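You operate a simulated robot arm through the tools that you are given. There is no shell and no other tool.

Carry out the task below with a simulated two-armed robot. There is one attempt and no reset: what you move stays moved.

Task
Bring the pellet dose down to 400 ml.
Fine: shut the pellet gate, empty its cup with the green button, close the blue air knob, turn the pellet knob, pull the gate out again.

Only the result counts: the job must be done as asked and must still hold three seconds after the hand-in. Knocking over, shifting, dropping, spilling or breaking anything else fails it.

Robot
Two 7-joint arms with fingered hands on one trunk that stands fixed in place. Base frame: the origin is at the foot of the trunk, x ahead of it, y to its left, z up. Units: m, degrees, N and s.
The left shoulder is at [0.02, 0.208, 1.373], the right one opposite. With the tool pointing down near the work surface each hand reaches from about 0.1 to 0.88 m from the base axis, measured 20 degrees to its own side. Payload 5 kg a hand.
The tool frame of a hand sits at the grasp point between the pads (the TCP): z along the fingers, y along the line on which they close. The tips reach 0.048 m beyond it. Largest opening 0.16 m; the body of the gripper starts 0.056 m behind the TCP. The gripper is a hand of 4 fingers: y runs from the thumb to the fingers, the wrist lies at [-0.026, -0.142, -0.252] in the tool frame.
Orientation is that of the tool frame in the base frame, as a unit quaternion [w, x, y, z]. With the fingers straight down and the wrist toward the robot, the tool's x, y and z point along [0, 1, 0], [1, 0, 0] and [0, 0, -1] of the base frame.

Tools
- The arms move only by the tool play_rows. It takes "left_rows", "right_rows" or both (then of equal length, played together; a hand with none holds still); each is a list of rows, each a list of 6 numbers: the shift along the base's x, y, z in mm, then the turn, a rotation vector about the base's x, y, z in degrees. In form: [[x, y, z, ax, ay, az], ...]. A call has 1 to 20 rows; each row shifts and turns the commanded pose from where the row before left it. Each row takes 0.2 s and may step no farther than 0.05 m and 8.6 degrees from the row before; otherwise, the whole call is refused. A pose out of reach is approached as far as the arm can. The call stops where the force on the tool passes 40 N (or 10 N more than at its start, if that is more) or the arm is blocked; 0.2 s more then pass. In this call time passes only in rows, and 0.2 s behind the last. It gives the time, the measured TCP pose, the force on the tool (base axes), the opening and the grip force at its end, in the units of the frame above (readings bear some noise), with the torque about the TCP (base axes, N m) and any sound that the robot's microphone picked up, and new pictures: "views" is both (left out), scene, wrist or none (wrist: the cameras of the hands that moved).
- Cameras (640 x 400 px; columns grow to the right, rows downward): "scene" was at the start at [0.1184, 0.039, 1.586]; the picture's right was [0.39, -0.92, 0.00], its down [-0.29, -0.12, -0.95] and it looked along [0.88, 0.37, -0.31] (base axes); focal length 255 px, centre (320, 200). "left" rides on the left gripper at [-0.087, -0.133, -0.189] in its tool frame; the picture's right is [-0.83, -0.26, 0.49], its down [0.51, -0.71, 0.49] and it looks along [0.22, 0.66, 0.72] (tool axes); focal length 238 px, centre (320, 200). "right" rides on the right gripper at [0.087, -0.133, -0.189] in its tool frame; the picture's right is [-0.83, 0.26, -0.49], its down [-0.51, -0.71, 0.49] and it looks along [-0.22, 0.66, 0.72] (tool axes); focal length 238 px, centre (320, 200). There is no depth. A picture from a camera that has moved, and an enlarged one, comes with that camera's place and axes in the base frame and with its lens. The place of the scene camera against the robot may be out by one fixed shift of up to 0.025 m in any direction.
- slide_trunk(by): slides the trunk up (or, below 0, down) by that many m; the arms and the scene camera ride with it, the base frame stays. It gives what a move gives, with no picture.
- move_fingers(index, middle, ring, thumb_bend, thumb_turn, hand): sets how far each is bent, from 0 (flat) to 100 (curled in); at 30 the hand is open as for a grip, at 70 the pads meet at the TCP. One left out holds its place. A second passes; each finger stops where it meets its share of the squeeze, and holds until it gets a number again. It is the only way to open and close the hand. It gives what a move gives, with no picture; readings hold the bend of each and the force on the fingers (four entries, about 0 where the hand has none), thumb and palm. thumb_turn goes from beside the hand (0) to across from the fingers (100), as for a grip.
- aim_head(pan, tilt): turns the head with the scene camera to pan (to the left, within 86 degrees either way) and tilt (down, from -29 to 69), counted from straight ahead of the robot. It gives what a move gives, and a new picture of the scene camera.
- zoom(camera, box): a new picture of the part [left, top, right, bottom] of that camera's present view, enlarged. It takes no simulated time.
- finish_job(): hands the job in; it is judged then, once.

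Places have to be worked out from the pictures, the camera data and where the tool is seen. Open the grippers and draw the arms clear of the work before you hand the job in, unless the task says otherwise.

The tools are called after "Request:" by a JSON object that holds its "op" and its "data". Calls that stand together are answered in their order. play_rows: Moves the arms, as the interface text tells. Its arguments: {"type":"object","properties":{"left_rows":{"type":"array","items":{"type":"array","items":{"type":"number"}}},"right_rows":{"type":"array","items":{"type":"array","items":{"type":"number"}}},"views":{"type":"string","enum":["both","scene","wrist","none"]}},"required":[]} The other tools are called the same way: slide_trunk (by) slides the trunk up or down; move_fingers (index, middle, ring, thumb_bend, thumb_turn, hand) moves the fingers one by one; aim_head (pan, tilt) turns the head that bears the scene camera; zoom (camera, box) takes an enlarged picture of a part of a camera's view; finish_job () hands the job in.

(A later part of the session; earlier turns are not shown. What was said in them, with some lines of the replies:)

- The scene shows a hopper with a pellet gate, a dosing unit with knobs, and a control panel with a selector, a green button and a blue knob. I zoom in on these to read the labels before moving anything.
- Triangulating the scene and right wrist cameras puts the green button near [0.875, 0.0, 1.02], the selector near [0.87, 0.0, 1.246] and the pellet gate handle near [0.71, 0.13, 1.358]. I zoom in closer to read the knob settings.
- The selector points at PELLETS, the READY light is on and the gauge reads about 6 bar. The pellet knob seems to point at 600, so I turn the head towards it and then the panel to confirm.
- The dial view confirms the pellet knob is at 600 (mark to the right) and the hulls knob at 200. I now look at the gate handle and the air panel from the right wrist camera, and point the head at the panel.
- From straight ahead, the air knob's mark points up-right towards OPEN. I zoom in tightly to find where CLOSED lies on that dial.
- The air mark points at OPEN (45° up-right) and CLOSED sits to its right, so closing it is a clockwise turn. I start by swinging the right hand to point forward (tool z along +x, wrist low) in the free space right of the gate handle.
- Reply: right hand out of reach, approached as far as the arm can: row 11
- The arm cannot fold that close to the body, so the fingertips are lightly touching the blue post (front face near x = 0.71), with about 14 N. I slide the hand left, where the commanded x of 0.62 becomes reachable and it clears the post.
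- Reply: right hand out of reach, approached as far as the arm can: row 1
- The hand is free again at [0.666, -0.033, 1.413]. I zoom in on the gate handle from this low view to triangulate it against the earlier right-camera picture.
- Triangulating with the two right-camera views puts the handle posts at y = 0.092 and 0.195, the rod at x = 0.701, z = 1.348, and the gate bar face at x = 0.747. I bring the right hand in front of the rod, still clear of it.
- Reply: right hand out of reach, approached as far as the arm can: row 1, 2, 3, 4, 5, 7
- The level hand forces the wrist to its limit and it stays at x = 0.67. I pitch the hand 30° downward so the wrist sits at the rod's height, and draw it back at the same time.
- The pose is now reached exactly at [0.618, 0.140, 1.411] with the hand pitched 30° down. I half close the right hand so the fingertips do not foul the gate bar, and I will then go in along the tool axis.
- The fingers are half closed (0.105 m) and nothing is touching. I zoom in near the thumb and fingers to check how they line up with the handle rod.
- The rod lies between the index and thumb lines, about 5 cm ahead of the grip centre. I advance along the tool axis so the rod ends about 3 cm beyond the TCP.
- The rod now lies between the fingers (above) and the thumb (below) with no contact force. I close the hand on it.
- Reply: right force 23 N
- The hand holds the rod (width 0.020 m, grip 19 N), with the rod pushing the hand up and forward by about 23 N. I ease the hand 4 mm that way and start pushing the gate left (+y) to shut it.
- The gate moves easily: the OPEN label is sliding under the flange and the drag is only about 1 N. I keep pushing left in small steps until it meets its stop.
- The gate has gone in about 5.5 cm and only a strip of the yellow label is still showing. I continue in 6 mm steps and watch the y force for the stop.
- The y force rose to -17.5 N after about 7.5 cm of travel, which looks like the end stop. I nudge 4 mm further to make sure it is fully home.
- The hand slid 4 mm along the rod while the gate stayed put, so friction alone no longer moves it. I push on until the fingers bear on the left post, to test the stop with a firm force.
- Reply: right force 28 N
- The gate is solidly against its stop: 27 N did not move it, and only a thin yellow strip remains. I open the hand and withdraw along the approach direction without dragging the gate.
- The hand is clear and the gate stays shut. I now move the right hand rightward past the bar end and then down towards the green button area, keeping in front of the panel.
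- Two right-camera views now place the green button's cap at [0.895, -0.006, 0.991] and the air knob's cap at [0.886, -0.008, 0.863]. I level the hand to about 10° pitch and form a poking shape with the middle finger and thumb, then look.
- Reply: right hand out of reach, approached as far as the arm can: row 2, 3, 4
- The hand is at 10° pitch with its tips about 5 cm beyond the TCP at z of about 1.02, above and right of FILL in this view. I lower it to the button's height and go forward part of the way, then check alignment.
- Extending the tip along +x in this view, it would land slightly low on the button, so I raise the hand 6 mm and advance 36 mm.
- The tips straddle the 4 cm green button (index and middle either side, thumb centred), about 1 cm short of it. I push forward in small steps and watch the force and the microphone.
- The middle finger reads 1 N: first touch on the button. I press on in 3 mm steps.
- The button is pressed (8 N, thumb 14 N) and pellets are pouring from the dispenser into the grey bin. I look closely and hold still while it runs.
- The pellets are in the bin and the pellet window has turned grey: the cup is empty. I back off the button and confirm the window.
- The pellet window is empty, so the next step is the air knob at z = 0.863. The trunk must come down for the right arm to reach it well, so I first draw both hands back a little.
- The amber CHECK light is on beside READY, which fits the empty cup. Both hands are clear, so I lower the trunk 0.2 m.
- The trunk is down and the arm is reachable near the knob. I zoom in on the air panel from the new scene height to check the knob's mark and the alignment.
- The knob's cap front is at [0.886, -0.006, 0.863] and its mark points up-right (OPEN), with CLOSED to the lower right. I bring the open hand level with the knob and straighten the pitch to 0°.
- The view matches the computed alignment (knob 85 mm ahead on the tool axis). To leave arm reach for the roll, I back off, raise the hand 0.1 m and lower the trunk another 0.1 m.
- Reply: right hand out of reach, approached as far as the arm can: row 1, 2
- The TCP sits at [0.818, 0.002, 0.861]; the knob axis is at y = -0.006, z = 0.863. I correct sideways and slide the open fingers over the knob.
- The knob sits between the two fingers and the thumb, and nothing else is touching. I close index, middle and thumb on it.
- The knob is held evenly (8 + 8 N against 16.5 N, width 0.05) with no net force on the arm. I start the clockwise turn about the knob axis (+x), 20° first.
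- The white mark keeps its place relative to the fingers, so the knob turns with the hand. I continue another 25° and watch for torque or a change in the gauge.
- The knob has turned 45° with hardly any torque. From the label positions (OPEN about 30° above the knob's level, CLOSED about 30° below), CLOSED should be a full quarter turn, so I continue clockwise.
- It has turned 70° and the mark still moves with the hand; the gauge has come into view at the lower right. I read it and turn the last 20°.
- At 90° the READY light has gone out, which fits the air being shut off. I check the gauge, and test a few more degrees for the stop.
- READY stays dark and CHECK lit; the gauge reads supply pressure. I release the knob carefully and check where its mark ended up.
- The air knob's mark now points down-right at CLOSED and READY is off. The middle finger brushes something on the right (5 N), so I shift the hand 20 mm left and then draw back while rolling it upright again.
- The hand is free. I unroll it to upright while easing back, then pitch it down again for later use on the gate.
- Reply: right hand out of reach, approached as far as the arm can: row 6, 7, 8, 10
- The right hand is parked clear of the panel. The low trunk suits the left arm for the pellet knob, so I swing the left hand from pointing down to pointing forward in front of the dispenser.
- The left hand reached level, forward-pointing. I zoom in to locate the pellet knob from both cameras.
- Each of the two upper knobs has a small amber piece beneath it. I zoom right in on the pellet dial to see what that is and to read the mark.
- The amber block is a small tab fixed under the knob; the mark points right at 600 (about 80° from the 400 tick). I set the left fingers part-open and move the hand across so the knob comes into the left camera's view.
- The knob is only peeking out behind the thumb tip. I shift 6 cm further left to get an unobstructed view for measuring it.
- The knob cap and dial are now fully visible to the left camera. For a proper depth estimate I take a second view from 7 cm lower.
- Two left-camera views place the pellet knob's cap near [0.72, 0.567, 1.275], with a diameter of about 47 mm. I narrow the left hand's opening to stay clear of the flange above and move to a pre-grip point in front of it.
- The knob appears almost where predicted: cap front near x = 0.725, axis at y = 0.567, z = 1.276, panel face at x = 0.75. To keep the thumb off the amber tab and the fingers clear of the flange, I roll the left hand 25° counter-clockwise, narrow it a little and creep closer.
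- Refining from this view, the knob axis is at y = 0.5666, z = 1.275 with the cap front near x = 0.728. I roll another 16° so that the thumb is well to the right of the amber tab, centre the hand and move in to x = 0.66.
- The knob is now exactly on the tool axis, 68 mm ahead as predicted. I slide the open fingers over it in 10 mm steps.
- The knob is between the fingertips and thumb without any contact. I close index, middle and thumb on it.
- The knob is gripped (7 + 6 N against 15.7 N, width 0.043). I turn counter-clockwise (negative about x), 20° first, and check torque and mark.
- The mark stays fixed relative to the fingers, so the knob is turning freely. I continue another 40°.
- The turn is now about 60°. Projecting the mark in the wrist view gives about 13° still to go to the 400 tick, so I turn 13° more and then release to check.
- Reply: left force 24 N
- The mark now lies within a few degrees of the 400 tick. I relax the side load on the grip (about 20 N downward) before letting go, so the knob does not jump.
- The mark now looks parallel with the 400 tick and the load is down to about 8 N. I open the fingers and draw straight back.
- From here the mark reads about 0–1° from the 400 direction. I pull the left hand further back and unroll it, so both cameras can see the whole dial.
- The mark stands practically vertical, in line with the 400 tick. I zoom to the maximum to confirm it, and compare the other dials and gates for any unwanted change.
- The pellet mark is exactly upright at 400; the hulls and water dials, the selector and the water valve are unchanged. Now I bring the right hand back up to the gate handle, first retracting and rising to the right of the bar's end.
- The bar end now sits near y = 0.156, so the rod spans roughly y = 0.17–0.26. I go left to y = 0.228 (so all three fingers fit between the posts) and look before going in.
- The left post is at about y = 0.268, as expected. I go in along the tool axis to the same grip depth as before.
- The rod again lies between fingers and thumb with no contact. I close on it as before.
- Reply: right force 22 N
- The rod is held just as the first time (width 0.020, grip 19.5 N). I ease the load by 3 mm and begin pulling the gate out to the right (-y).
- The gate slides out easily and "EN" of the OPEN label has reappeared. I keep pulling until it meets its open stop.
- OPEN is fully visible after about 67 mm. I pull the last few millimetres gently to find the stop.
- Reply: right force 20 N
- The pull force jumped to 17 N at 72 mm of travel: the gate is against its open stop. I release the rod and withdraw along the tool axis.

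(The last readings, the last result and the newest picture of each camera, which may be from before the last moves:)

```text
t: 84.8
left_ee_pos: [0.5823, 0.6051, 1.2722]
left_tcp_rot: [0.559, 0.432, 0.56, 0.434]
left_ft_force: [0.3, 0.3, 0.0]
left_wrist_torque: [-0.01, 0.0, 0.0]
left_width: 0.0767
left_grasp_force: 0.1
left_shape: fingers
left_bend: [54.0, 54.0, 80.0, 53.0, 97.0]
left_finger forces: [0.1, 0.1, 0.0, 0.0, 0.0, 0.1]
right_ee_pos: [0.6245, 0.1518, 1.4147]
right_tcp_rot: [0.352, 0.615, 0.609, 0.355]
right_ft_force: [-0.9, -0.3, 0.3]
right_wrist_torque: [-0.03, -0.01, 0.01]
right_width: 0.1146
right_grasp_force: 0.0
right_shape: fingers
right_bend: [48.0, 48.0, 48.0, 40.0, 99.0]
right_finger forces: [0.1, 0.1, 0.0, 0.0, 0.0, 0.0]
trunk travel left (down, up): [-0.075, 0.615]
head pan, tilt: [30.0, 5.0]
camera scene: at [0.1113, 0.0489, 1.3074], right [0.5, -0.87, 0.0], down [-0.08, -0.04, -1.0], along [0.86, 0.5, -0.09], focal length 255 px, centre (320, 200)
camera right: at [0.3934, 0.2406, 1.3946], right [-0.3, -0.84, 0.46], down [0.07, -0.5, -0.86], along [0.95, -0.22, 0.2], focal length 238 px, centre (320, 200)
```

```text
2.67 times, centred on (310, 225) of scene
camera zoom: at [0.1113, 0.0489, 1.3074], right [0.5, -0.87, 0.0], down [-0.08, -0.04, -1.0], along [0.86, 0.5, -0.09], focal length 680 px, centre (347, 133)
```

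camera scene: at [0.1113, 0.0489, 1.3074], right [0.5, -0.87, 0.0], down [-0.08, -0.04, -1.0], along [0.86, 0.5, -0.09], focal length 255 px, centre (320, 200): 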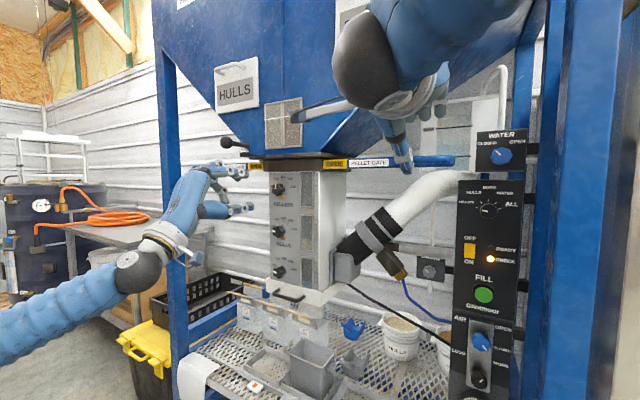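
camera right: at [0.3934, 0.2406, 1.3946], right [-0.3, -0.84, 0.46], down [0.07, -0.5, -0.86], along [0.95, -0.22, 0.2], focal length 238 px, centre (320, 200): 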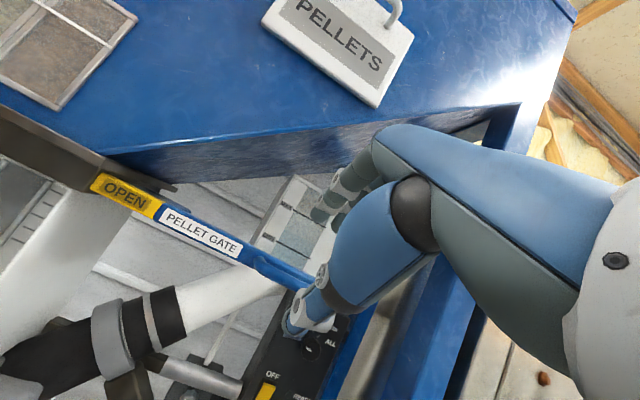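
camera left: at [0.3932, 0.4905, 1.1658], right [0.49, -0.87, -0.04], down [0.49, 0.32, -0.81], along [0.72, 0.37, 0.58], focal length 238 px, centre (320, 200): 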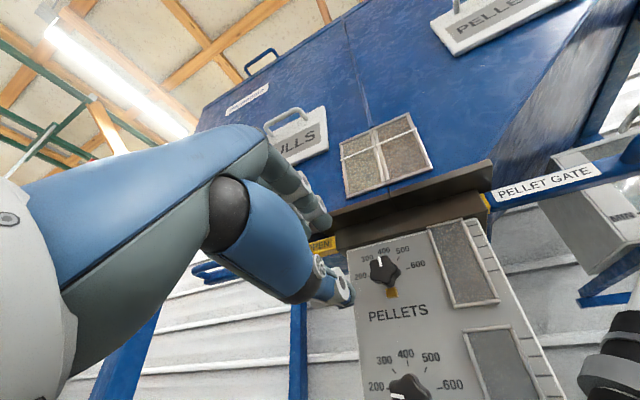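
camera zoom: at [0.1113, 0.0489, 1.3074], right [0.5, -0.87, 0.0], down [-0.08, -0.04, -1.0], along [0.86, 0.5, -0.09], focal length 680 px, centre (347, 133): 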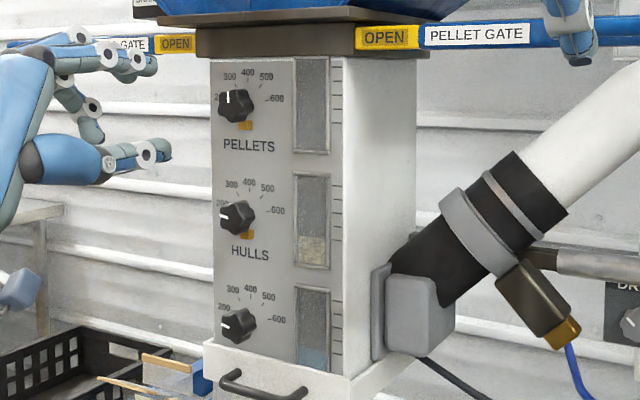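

The gate is open again. I zoom into the pellet window to see whether the cup is refilling, and let a moment pass while the right hand backs off further.

Request:
{"op": "zoom", "data": {"camera": "scene", "box": [260, 160, 330, 220]}}

Request:
{"op": "play_rows", "data": {"right_rows": [[0, -30, 0, 0, 0, 0], [4, -30, 0, 0, 0, 0], [4, -30, 0, 0, 0, 0], [4, -20, -20, 0, 0, 0]], "left_rows": [[-15, 5, -5, 0, 0, 0], [-15, 5, -5, 0, 0, 0], [-15, 5, -5, 0, 0, 0], [-15, 5, -5, 0, 0, 0]], "views": "scene"}}

Request:
{"op": "zoom", "data": {"camera": "scene", "box": [260, 160, 330, 220]}}

```text
6.67 times, centred on (295, 190) of scene
camera zoom: at [0.1113, 0.0489, 1.3074], right [0.5, -0.87, 0.0], down [-0.08, -0.04, -1.0], along [0.86, 0.5, -0.09], focal length 1700 px, centre (487, 267)
```

zoom: 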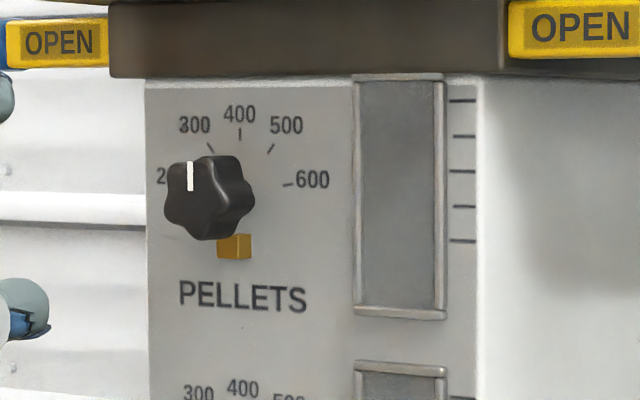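

```text
t: 85.8
left_ee_pos: [0.5227, 0.6238, 1.2525]
left_tcp_rot: [0.558, 0.434, 0.559, 0.433]
left_ft_force: [0.5, -0.5, 0.1]
left_wrist_torque: [-0.03, 0.01, -0.03]
left_width: 0.0769
left_grasp_force: 0.1
left_shape: fingers
left_bend: [54.0, 54.0, 80.0, 53.0, 97.0]
left_finger forces: [0.0, 0.0, 0.1, 0.0, 0.0, 0.0]
right_ee_pos: [0.6379, 0.0428, 1.3964]
right_tcp_rot: [0.352, 0.615, 0.61, 0.355]
right_ft_force: [0.2, 0.2, 0.4]
right_wrist_torque: [-0.01, 0.03, -0.03]
right_width: 0.1147
right_grasp_force: 0.0
right_shape: fingers
right_bend: [48.0, 48.0, 48.0, 40.0, 99.0]
right_finger forces: [0.1, 0.0, 0.0, 0.0, 0.0, 0.0]
trunk travel left (down, up): [-0.075, 0.615]
head pan, tilt: [30.0, 5.0]
camera scene: at [0.1118, 0.0492, 1.3073], right [0.5, -0.87, 0.0], down [-0.08, -0.04, -1.0], along [0.86, 0.5, -0.09], focal length 255 px, centre (320, 200)
```

scene: 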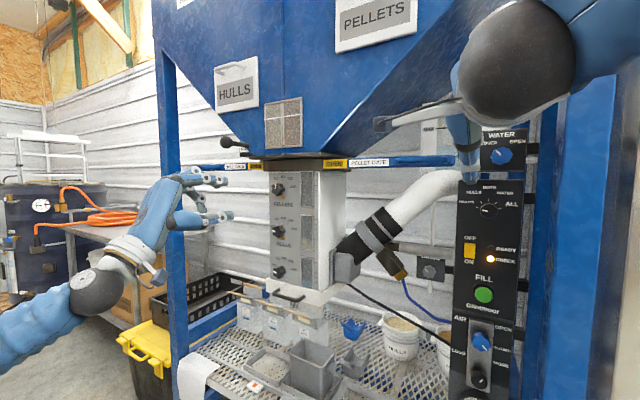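

```text
6.67 times, centred on (295, 190) of scene
camera zoom: at [0.1118, 0.0492, 1.3073], right [0.5, -0.87, 0.0], down [-0.08, -0.04, -1.0], along [0.86, 0.5, -0.09], focal length 1700 px, centre (487, 267)
```

zoom: 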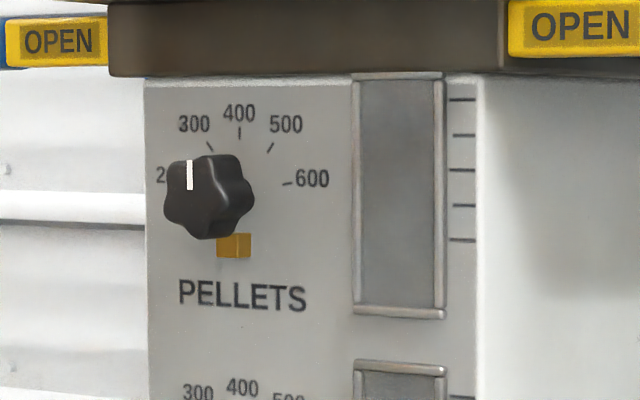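

The pellet window stays grey: with the air shut, the machine is not refilling the cup yet, which fits the air valve being closed as you asked. I check that the gate came out as far as it was originally, using the right camera.

Request:
{"op": "play_rows", "data": {"right_rows": [[0, -10, -10, 0, 0, 0]], "views": "wrist"}}

Request:
{"op": "zoom", "data": {"camera": "right", "box": [0, 100, 320, 300]}}

Request:
{"op": "zoom", "data": {"camera": "scene", "box": [210, 140, 470, 200]}}

```text
t: 86.2
left_ee_pos: [0.5227, 0.6223, 1.2535]
left_tcp_rot: [0.558, 0.434, 0.559, 0.434]
left_ft_force: [0.1, 0.3, -0.5]
left_wrist_torque: [-0.01, 0.03, 0.01]
left_width: 0.0767
left_grasp_force: 0.0
left_shape: fingers
left_bend: [54.0, 54.0, 80.0, 53.0, 97.0]
left_finger forces: [0.0, 0.0, 0.0, 0.0, 0.0, 0.1]
right_ee_pos: [0.6383, 0.0313, 1.3855]
right_tcp_rot: [0.351, 0.615, 0.61, 0.356]
right_ft_force: [-0.2, 0.2, 1.5]
right_wrist_torque: [0.02, -0.04, 0.02]
right_width: 0.1145
right_grasp_force: 0.2
right_shape: fingers
right_bend: [48.0, 48.0, 48.0, 40.0, 99.0]
right_finger forces: [0.1, 0.1, 0.0, 0.0, 0.0, 0.0]
trunk travel left (down, up): [-0.075, 0.615]
head pan, tilt: [30.0, 5.0]
camera right: at [0.408, 0.1208, 1.3653], right [-0.3, -0.84, 0.46], down [0.07, -0.5, -0.86], along [0.95, -0.22, 0.2], focal length 238 px, centre (320, 200)
```

right: 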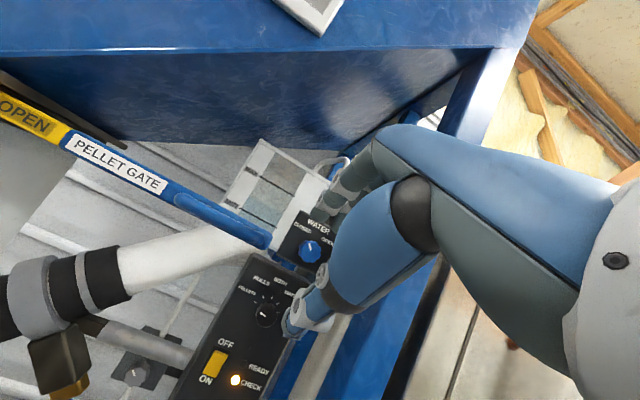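

```text
2.00 times, centred on (160, 200) of right
camera zoom: at [0.408, 0.1208, 1.3653], right [-0.3, -0.84, 0.46], down [0.07, -0.5, -0.86], along [0.95, -0.22, 0.2], focal length 477 px, centre (640, 200)
```

zoom: 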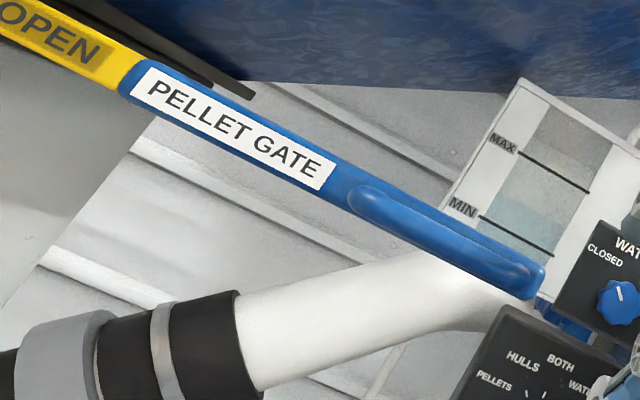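

```text
2.46 times, centred on (340, 170) of scene
camera zoom: at [0.1118, 0.0485, 1.3074], right [0.5, -0.87, 0.0], down [-0.08, -0.04, -1.0], along [0.86, 0.5, -0.09], focal length 628 px, centre (271, 274)
```

zoom: 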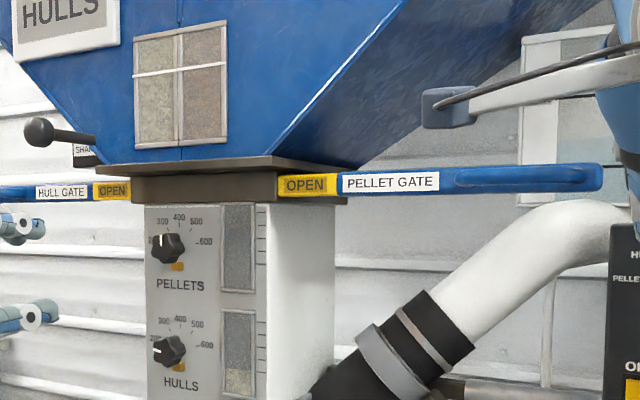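

The bar end is back at y of about 0.08, so the gate is fully out. The cup still looks empty, and there is a black lever labelled "SHA…" on the hopper, so I read that label and look into the window once more.

Request:
{"op": "aim_head", "data": {"pan": 42, "tilt": -2}}

Request:
{"op": "zoom", "data": {"camera": "scene", "box": [270, 140, 370, 220]}}

Request:
{"op": "zoom", "data": {"camera": "scene", "box": [200, 60, 480, 300]}}

```text
t: 87.0
left_ee_pos: [0.522, 0.6241, 1.2542]
left_tcp_rot: [0.559, 0.433, 0.559, 0.433]
left_ft_force: [0.7, 0.0, -0.1]
left_wrist_torque: [-0.03, -0.01, 0.01]
left_width: 0.0769
left_grasp_force: 0.1
left_shape: fingers
left_bend: [54.0, 54.0, 80.0, 53.0, 97.0]
left_finger forces: [0.0, 0.0, 0.0, 0.0, 0.0, 0.0]
right_ee_pos: [0.6375, 0.0317, 1.3851]
right_tcp_rot: [0.352, 0.615, 0.61, 0.355]
right_ft_force: [0.6, -0.7, -0.1]
right_wrist_torque: [0.01, -0.01, -0.01]
right_width: 0.1146
right_grasp_force: 0.1
right_shape: fingers
right_bend: [48.0, 48.0, 48.0, 40.0, 99.0]
right_finger forces: [0.0, 0.0, 0.0, 0.0, 0.0, 0.0]
trunk travel left (down, up): [-0.075, 0.615]
head pan, tilt: [42.0, -2.0]
camera scene: at [0.0984, 0.0625, 1.3184], right [0.67, -0.74, 0.0], down [0.03, 0.02, -1.0], along [0.74, 0.67, 0.03], focal length 255 px, centre (320, 200)
```

scene: 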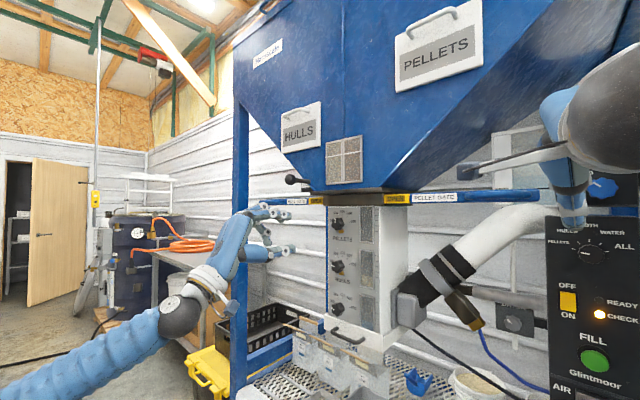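

```text
5.00 times, centred on (320, 180) of scene
camera zoom: at [0.0984, 0.0625, 1.3184], right [0.67, -0.74, 0.0], down [0.03, 0.02, -1.0], along [0.74, 0.67, 0.03], focal length 1275 px, centre (320, 300)
```

zoom: 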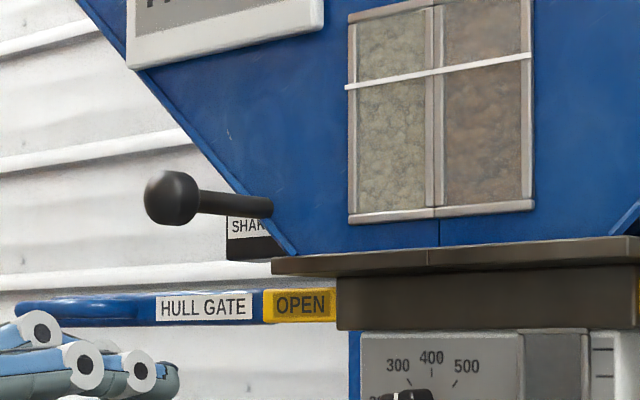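

```text
1.67 times, centred on (340, 180) of scene
camera zoom: at [0.0984, 0.0625, 1.3184], right [0.67, -0.74, 0.0], down [0.03, 0.02, -1.0], along [0.74, 0.67, 0.03], focal length 425 px, centre (287, 233)
```

zoom: 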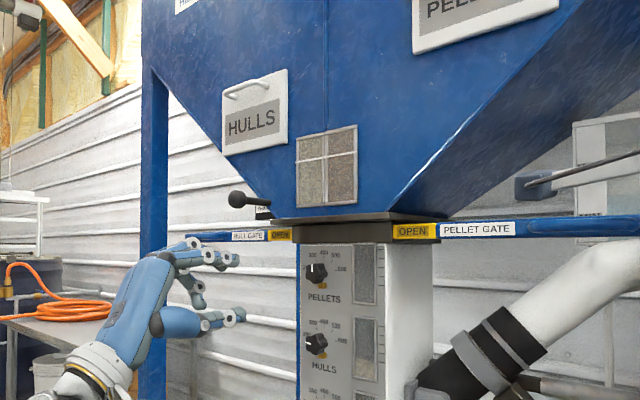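

The lever is a hopper shaker, not part of what was asked, so I leave it alone. I open both hands, draw the arms away from the machine, and let a few seconds pass.

Request:
{"op": "move_fingers", "data": {"hand": "right", "index": 30, "middle": 30, "ring": 30, "thumb_bend": 30}}

Request:
{"op": "move_fingers", "data": {"hand": "left", "index": 30, "middle": 30, "ring": 30, "thumb_bend": 30}}

Request:
{"op": "play_rows", "data": {"right_rows": [[-10, -8, -5, 0, 0, 0], [-10, -8, -5, 0, 0, 0], [-10, -8, -5, 0, 0, 0], [-10, -8, -5, 0, 0, 0], [0, 0, 0, 0, 0, 0], [0, 0, 0, 0, 0, 0], [0, 0, 0, 0, 0, 0], [0, 0, 0, 0, 0, 0]], "left_rows": [[-12, 0, 0, 0, 0, 0], [-12, 0, 0, 0, 0, 0], [-12, 0, 0, 0, 0, 0], [-12, 0, 0, 0, 0, 0], [0, 0, 0, 0, 0, 0], [0, 0, 0, 0, 0, 0], [0, 0, 0, 0, 0, 0], [0, 0, 0, 0, 0, 0]], "views": "both"}}

Request:
{"op": "aim_head", "data": {"pan": 25, "tilt": 15}}

Request:
{"op": "zoom", "data": {"camera": "scene", "box": [180, 80, 360, 260]}}

```text
t: 88.0
left_ee_pos: [0.5228, 0.624, 1.2539]
left_tcp_rot: [0.559, 0.434, 0.558, 0.433]
left_ft_force: [-0.1, 0.0, -0.9]
left_wrist_torque: [0.03, 0.01, -0.02]
left_width: 0.0768
left_grasp_force: 0.0
left_shape: fingers
left_bend: [54.0, 54.0, 80.0, 53.0, 97.0]
left_finger forces: [0.0, 0.1, 0.1, 0.0, 0.0, 0.0]
right_ee_pos: [0.6381, 0.0326, 1.3847]
right_tcp_rot: [0.353, 0.615, 0.609, 0.355]
right_ft_force: [-0.2, 0.1, -0.2]
right_wrist_torque: [0.02, -0.01, -0.03]
right_width: 0.1698
right_grasp_force: 0.2
right_shape: fingers
right_bend: [30.0, 30.0, 30.0, 30.0, 98.0]
right_finger forces: [0.0, 0.0, 0.1, 0.0, 0.0, 0.1]
trunk travel left (down, up): [-0.075, 0.615]
head pan, tilt: [42.0, -2.0]
```

```text
t: 89.0
left_ee_pos: [0.5222, 0.6241, 1.2531]
left_tcp_rot: [0.559, 0.433, 0.559, 0.434]
left_ft_force: [-0.4, -0.4, -0.8]
left_wrist_torque: [-0.02, 0.0, -0.04]
left_width: 0.1696
left_grasp_force: 0.0
left_shape: fingers
left_bend: [30.0, 30.0, 30.0, 30.0, 97.0]
left_finger forces: [0.0, 0.0, 0.0, 0.1, 0.0, 0.0]
right_ee_pos: [0.6382, 0.0333, 1.3852]
right_tcp_rot: [0.352, 0.615, 0.61, 0.355]
right_ft_force: [-0.1, 0.4, 0.3]
right_wrist_torque: [0.01, 0.03, -0.01]
right_width: 0.1699
right_grasp_force: 0.0
right_shape: fingers
right_bend: [30.0, 30.0, 30.0, 30.0, 98.0]
right_finger forces: [0.1, 0.0, 0.0, 0.0, 0.0, 0.0]
trunk travel left (down, up): [-0.075, 0.615]
head pan, tilt: [42.0, -2.0]
```

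```text
t: 90.8
left_ee_pos: [0.4749, 0.6255, 1.2534]
left_tcp_rot: [0.56, 0.434, 0.558, 0.433]
left_ft_force: [-0.2, -0.5, -1.2]
left_wrist_torque: [-0.02, -0.02, -0.03]
left_width: 0.1697
left_grasp_force: 0.1
left_shape: fingers
left_bend: [30.0, 30.0, 30.0, 30.0, 97.0]
left_finger forces: [0.0, 0.0, 0.0, 0.1, 0.1, 0.0]
right_ee_pos: [0.5964, 0.0006, 1.3641]
right_tcp_rot: [0.352, 0.615, 0.61, 0.355]
right_ft_force: [0.8, 0.1, -0.4]
right_wrist_torque: [0.0, 0.0, 0.02]
right_width: 0.1698
right_grasp_force: 0.1
right_shape: fingers
right_bend: [30.0, 30.0, 30.0, 30.0, 98.0]
right_finger forces: [0.0, 0.0, 0.1, 0.0, 0.0, 0.0]
trunk travel left (down, up): [-0.075, 0.615]
head pan, tilt: [42.0, -2.0]
camera scene: at [0.0982, 0.0625, 1.3184], right [0.67, -0.74, 0.0], down [0.03, 0.02, -1.0], along [0.74, 0.67, 0.03], focal length 255 px, centre (320, 200)
camera right: at [0.3669, 0.0882, 1.3441], right [-0.3, -0.84, 0.46], down [0.07, -0.5, -0.86], along [0.95, -0.22, 0.2], focal length 238 px, centre (320, 200)
camera left: at [0.2855, 0.5096, 1.1465], right [0.49, -0.87, -0.04], down [0.49, 0.31, -0.81], along [0.72, 0.37, 0.58], focal length 238 px, centre (320, 200)
```

scene: 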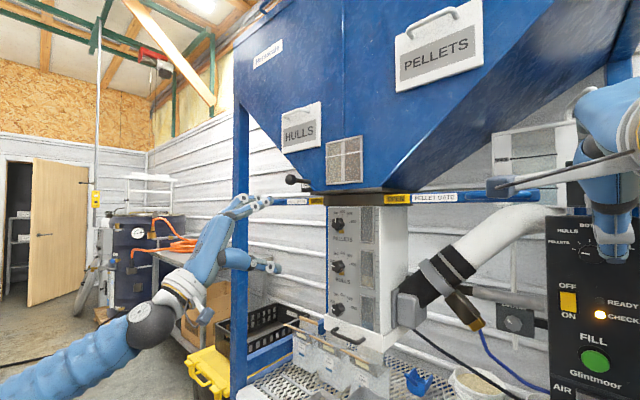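
right: 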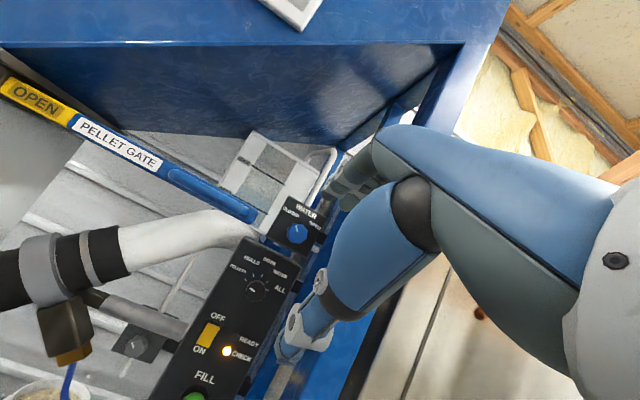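
left: 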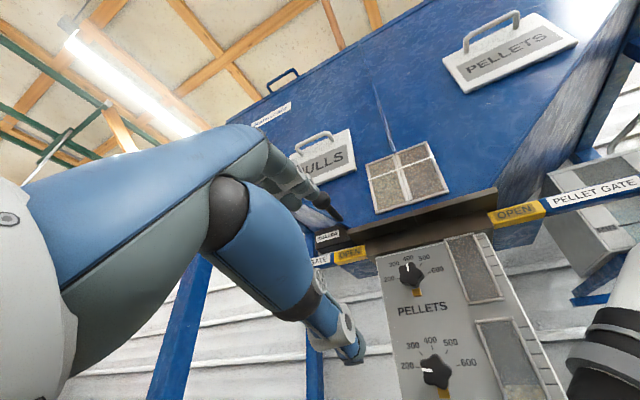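

```text
t: 91.6
left_ee_pos: [0.4742, 0.6248, 1.2529]
left_tcp_rot: [0.558, 0.434, 0.559, 0.434]
left_ft_force: [0.2, -0.3, -0.6]
left_wrist_torque: [-0.03, 0.01, 0.0]
left_width: 0.1696
left_grasp_force: 0.0
left_shape: fingers
left_bend: [30.0, 30.0, 30.0, 30.0, 97.0]
left_finger forces: [0.0, 0.0, 0.1, 0.1, 0.0, 0.1]
right_ee_pos: [0.5962, -0.0007, 1.3652]
right_tcp_rot: [0.352, 0.615, 0.609, 0.356]
right_ft_force: [0.0, 0.1, -0.4]
right_wrist_torque: [-0.01, -0.01, 0.01]
right_width: 0.17
right_grasp_force: 0.0
right_shape: fingers
right_bend: [30.0, 30.0, 30.0, 30.0, 98.0]
right_finger forces: [0.0, 0.0, 0.0, 0.0, 0.0, 0.0]
trunk travel left (down, up): [-0.075, 0.615]
head pan, tilt: [25.0, 15.0]
camera scene: at [0.1167, 0.0425, 1.2912], right [0.42, -0.91, 0.0], down [-0.23, -0.11, -0.97], along [0.88, 0.41, -0.26], focal length 255 px, centre (320, 200)
```

scene: 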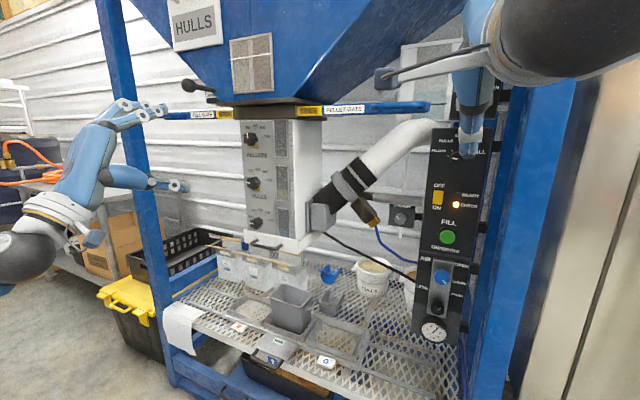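

```text
2.22 times, centred on (270, 170) of scene
camera zoom: at [0.1167, 0.0425, 1.2912], right [0.42, -0.91, 0.0], down [-0.23, -0.11, -0.97], along [0.88, 0.41, -0.26], focal length 567 px, centre (431, 267)
```

zoom: 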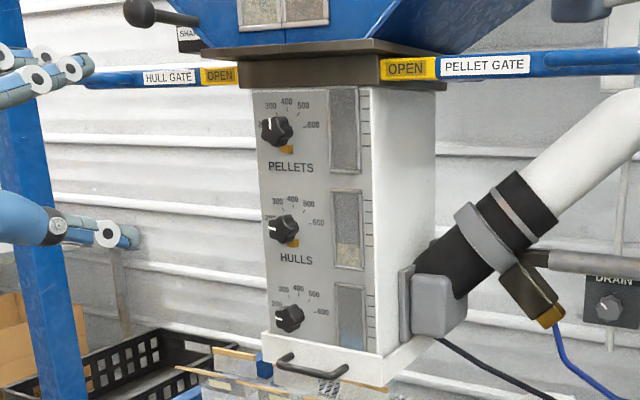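

The pellet dial reads 400, the gate is out, and nothing else has moved. I take a last close look at the air panel and the trays before handing in.

Request:
{"op": "zoom", "data": {"camera": "scene", "box": [400, 230, 480, 350]}}

Request:
{"op": "zoom", "data": {"camera": "scene", "box": [160, 230, 420, 380]}}

Request:
{"op": "zoom", "data": {"camera": "scene", "box": [235, 115, 295, 165]}}

```text
3.33 times, centred on (440, 290) of scene
camera zoom: at [0.1167, 0.0425, 1.2912], right [0.42, -0.91, 0.0], down [-0.23, -0.11, -0.97], along [0.88, 0.41, -0.26], focal length 850 px, centre (-80, -100)
```

zoom: 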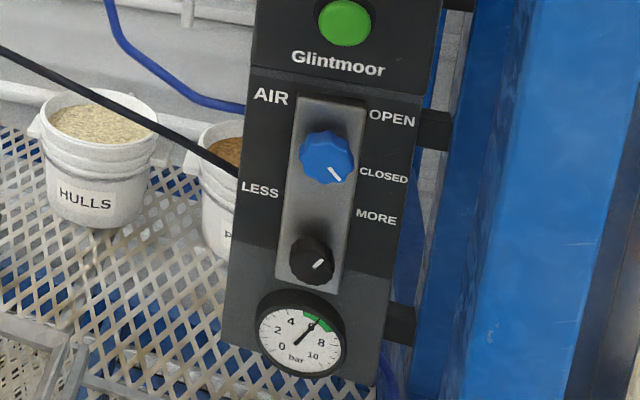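

```text
2.46 times, centred on (290, 305) of scene
camera zoom: at [0.1167, 0.0425, 1.2912], right [0.42, -0.91, 0.0], down [-0.23, -0.11, -0.97], along [0.88, 0.41, -0.26], focal length 628 px, centre (394, -58)
```

zoom: 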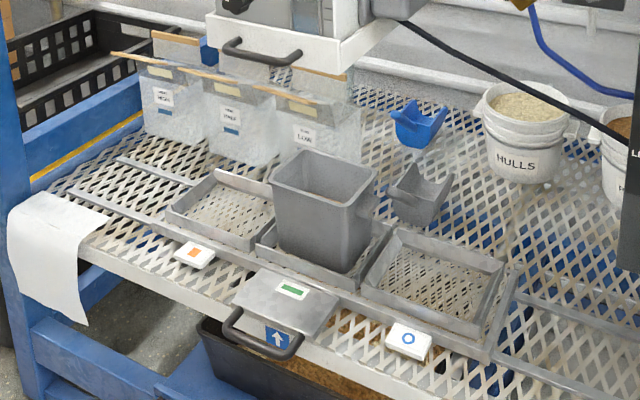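

```text
8.00 times, centred on (265, 140) of scene
camera zoom: at [0.1167, 0.0425, 1.2912], right [0.42, -0.91, 0.0], down [-0.23, -0.11, -0.97], along [0.88, 0.41, -0.26], focal length 2040 px, centre (760, 680)
```

zoom: 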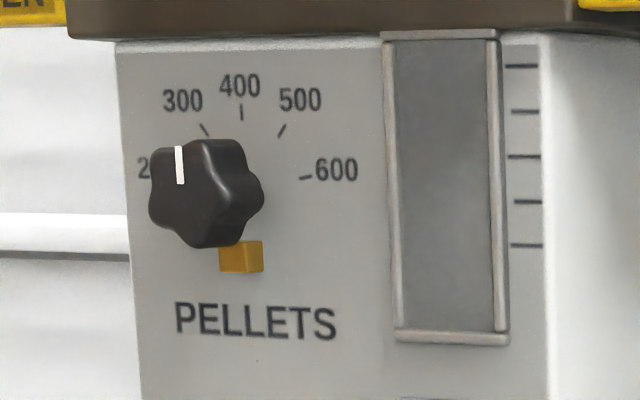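

The air knob points at CLOSED, the pellet mark lines up with 400, the gate is out at its stop, the trays and buckets are where they were, and both hands are open and clear. I hand the job in.

Request:
{"op": "finish_job", "data": {}}

```text
The job is handed in.
```

The pellet dose is set to 400 ml, with the steps done in the order you gave, and the job is handed in. The pellet cup is still empty: it had not refilled about 9 seconds after I pulled the gate out.

- **Pellet gate:** I pushed it fully in before touching anything else, and it is now pulled back out to its stop with OPEN showing.
- **Pellet cup:** one press of the green button emptied it into the grey bin. The press turned on the amber CHECK light, and it was still lit when I last looked.
- **Air knob:** it points at CLOSED, and READY went out as I turned it. I left it closed because you didn't ask for it to be reopened. That is probably why the cup isn't refilling.
- **Pellet knob:** turned from 600 to 400, with the mark in line with the 400 tick.

I saw no change to the hulls and water dials, the selector, the water valve or the trays, and no spilled pellets. Both hands are open and clear of the machine.
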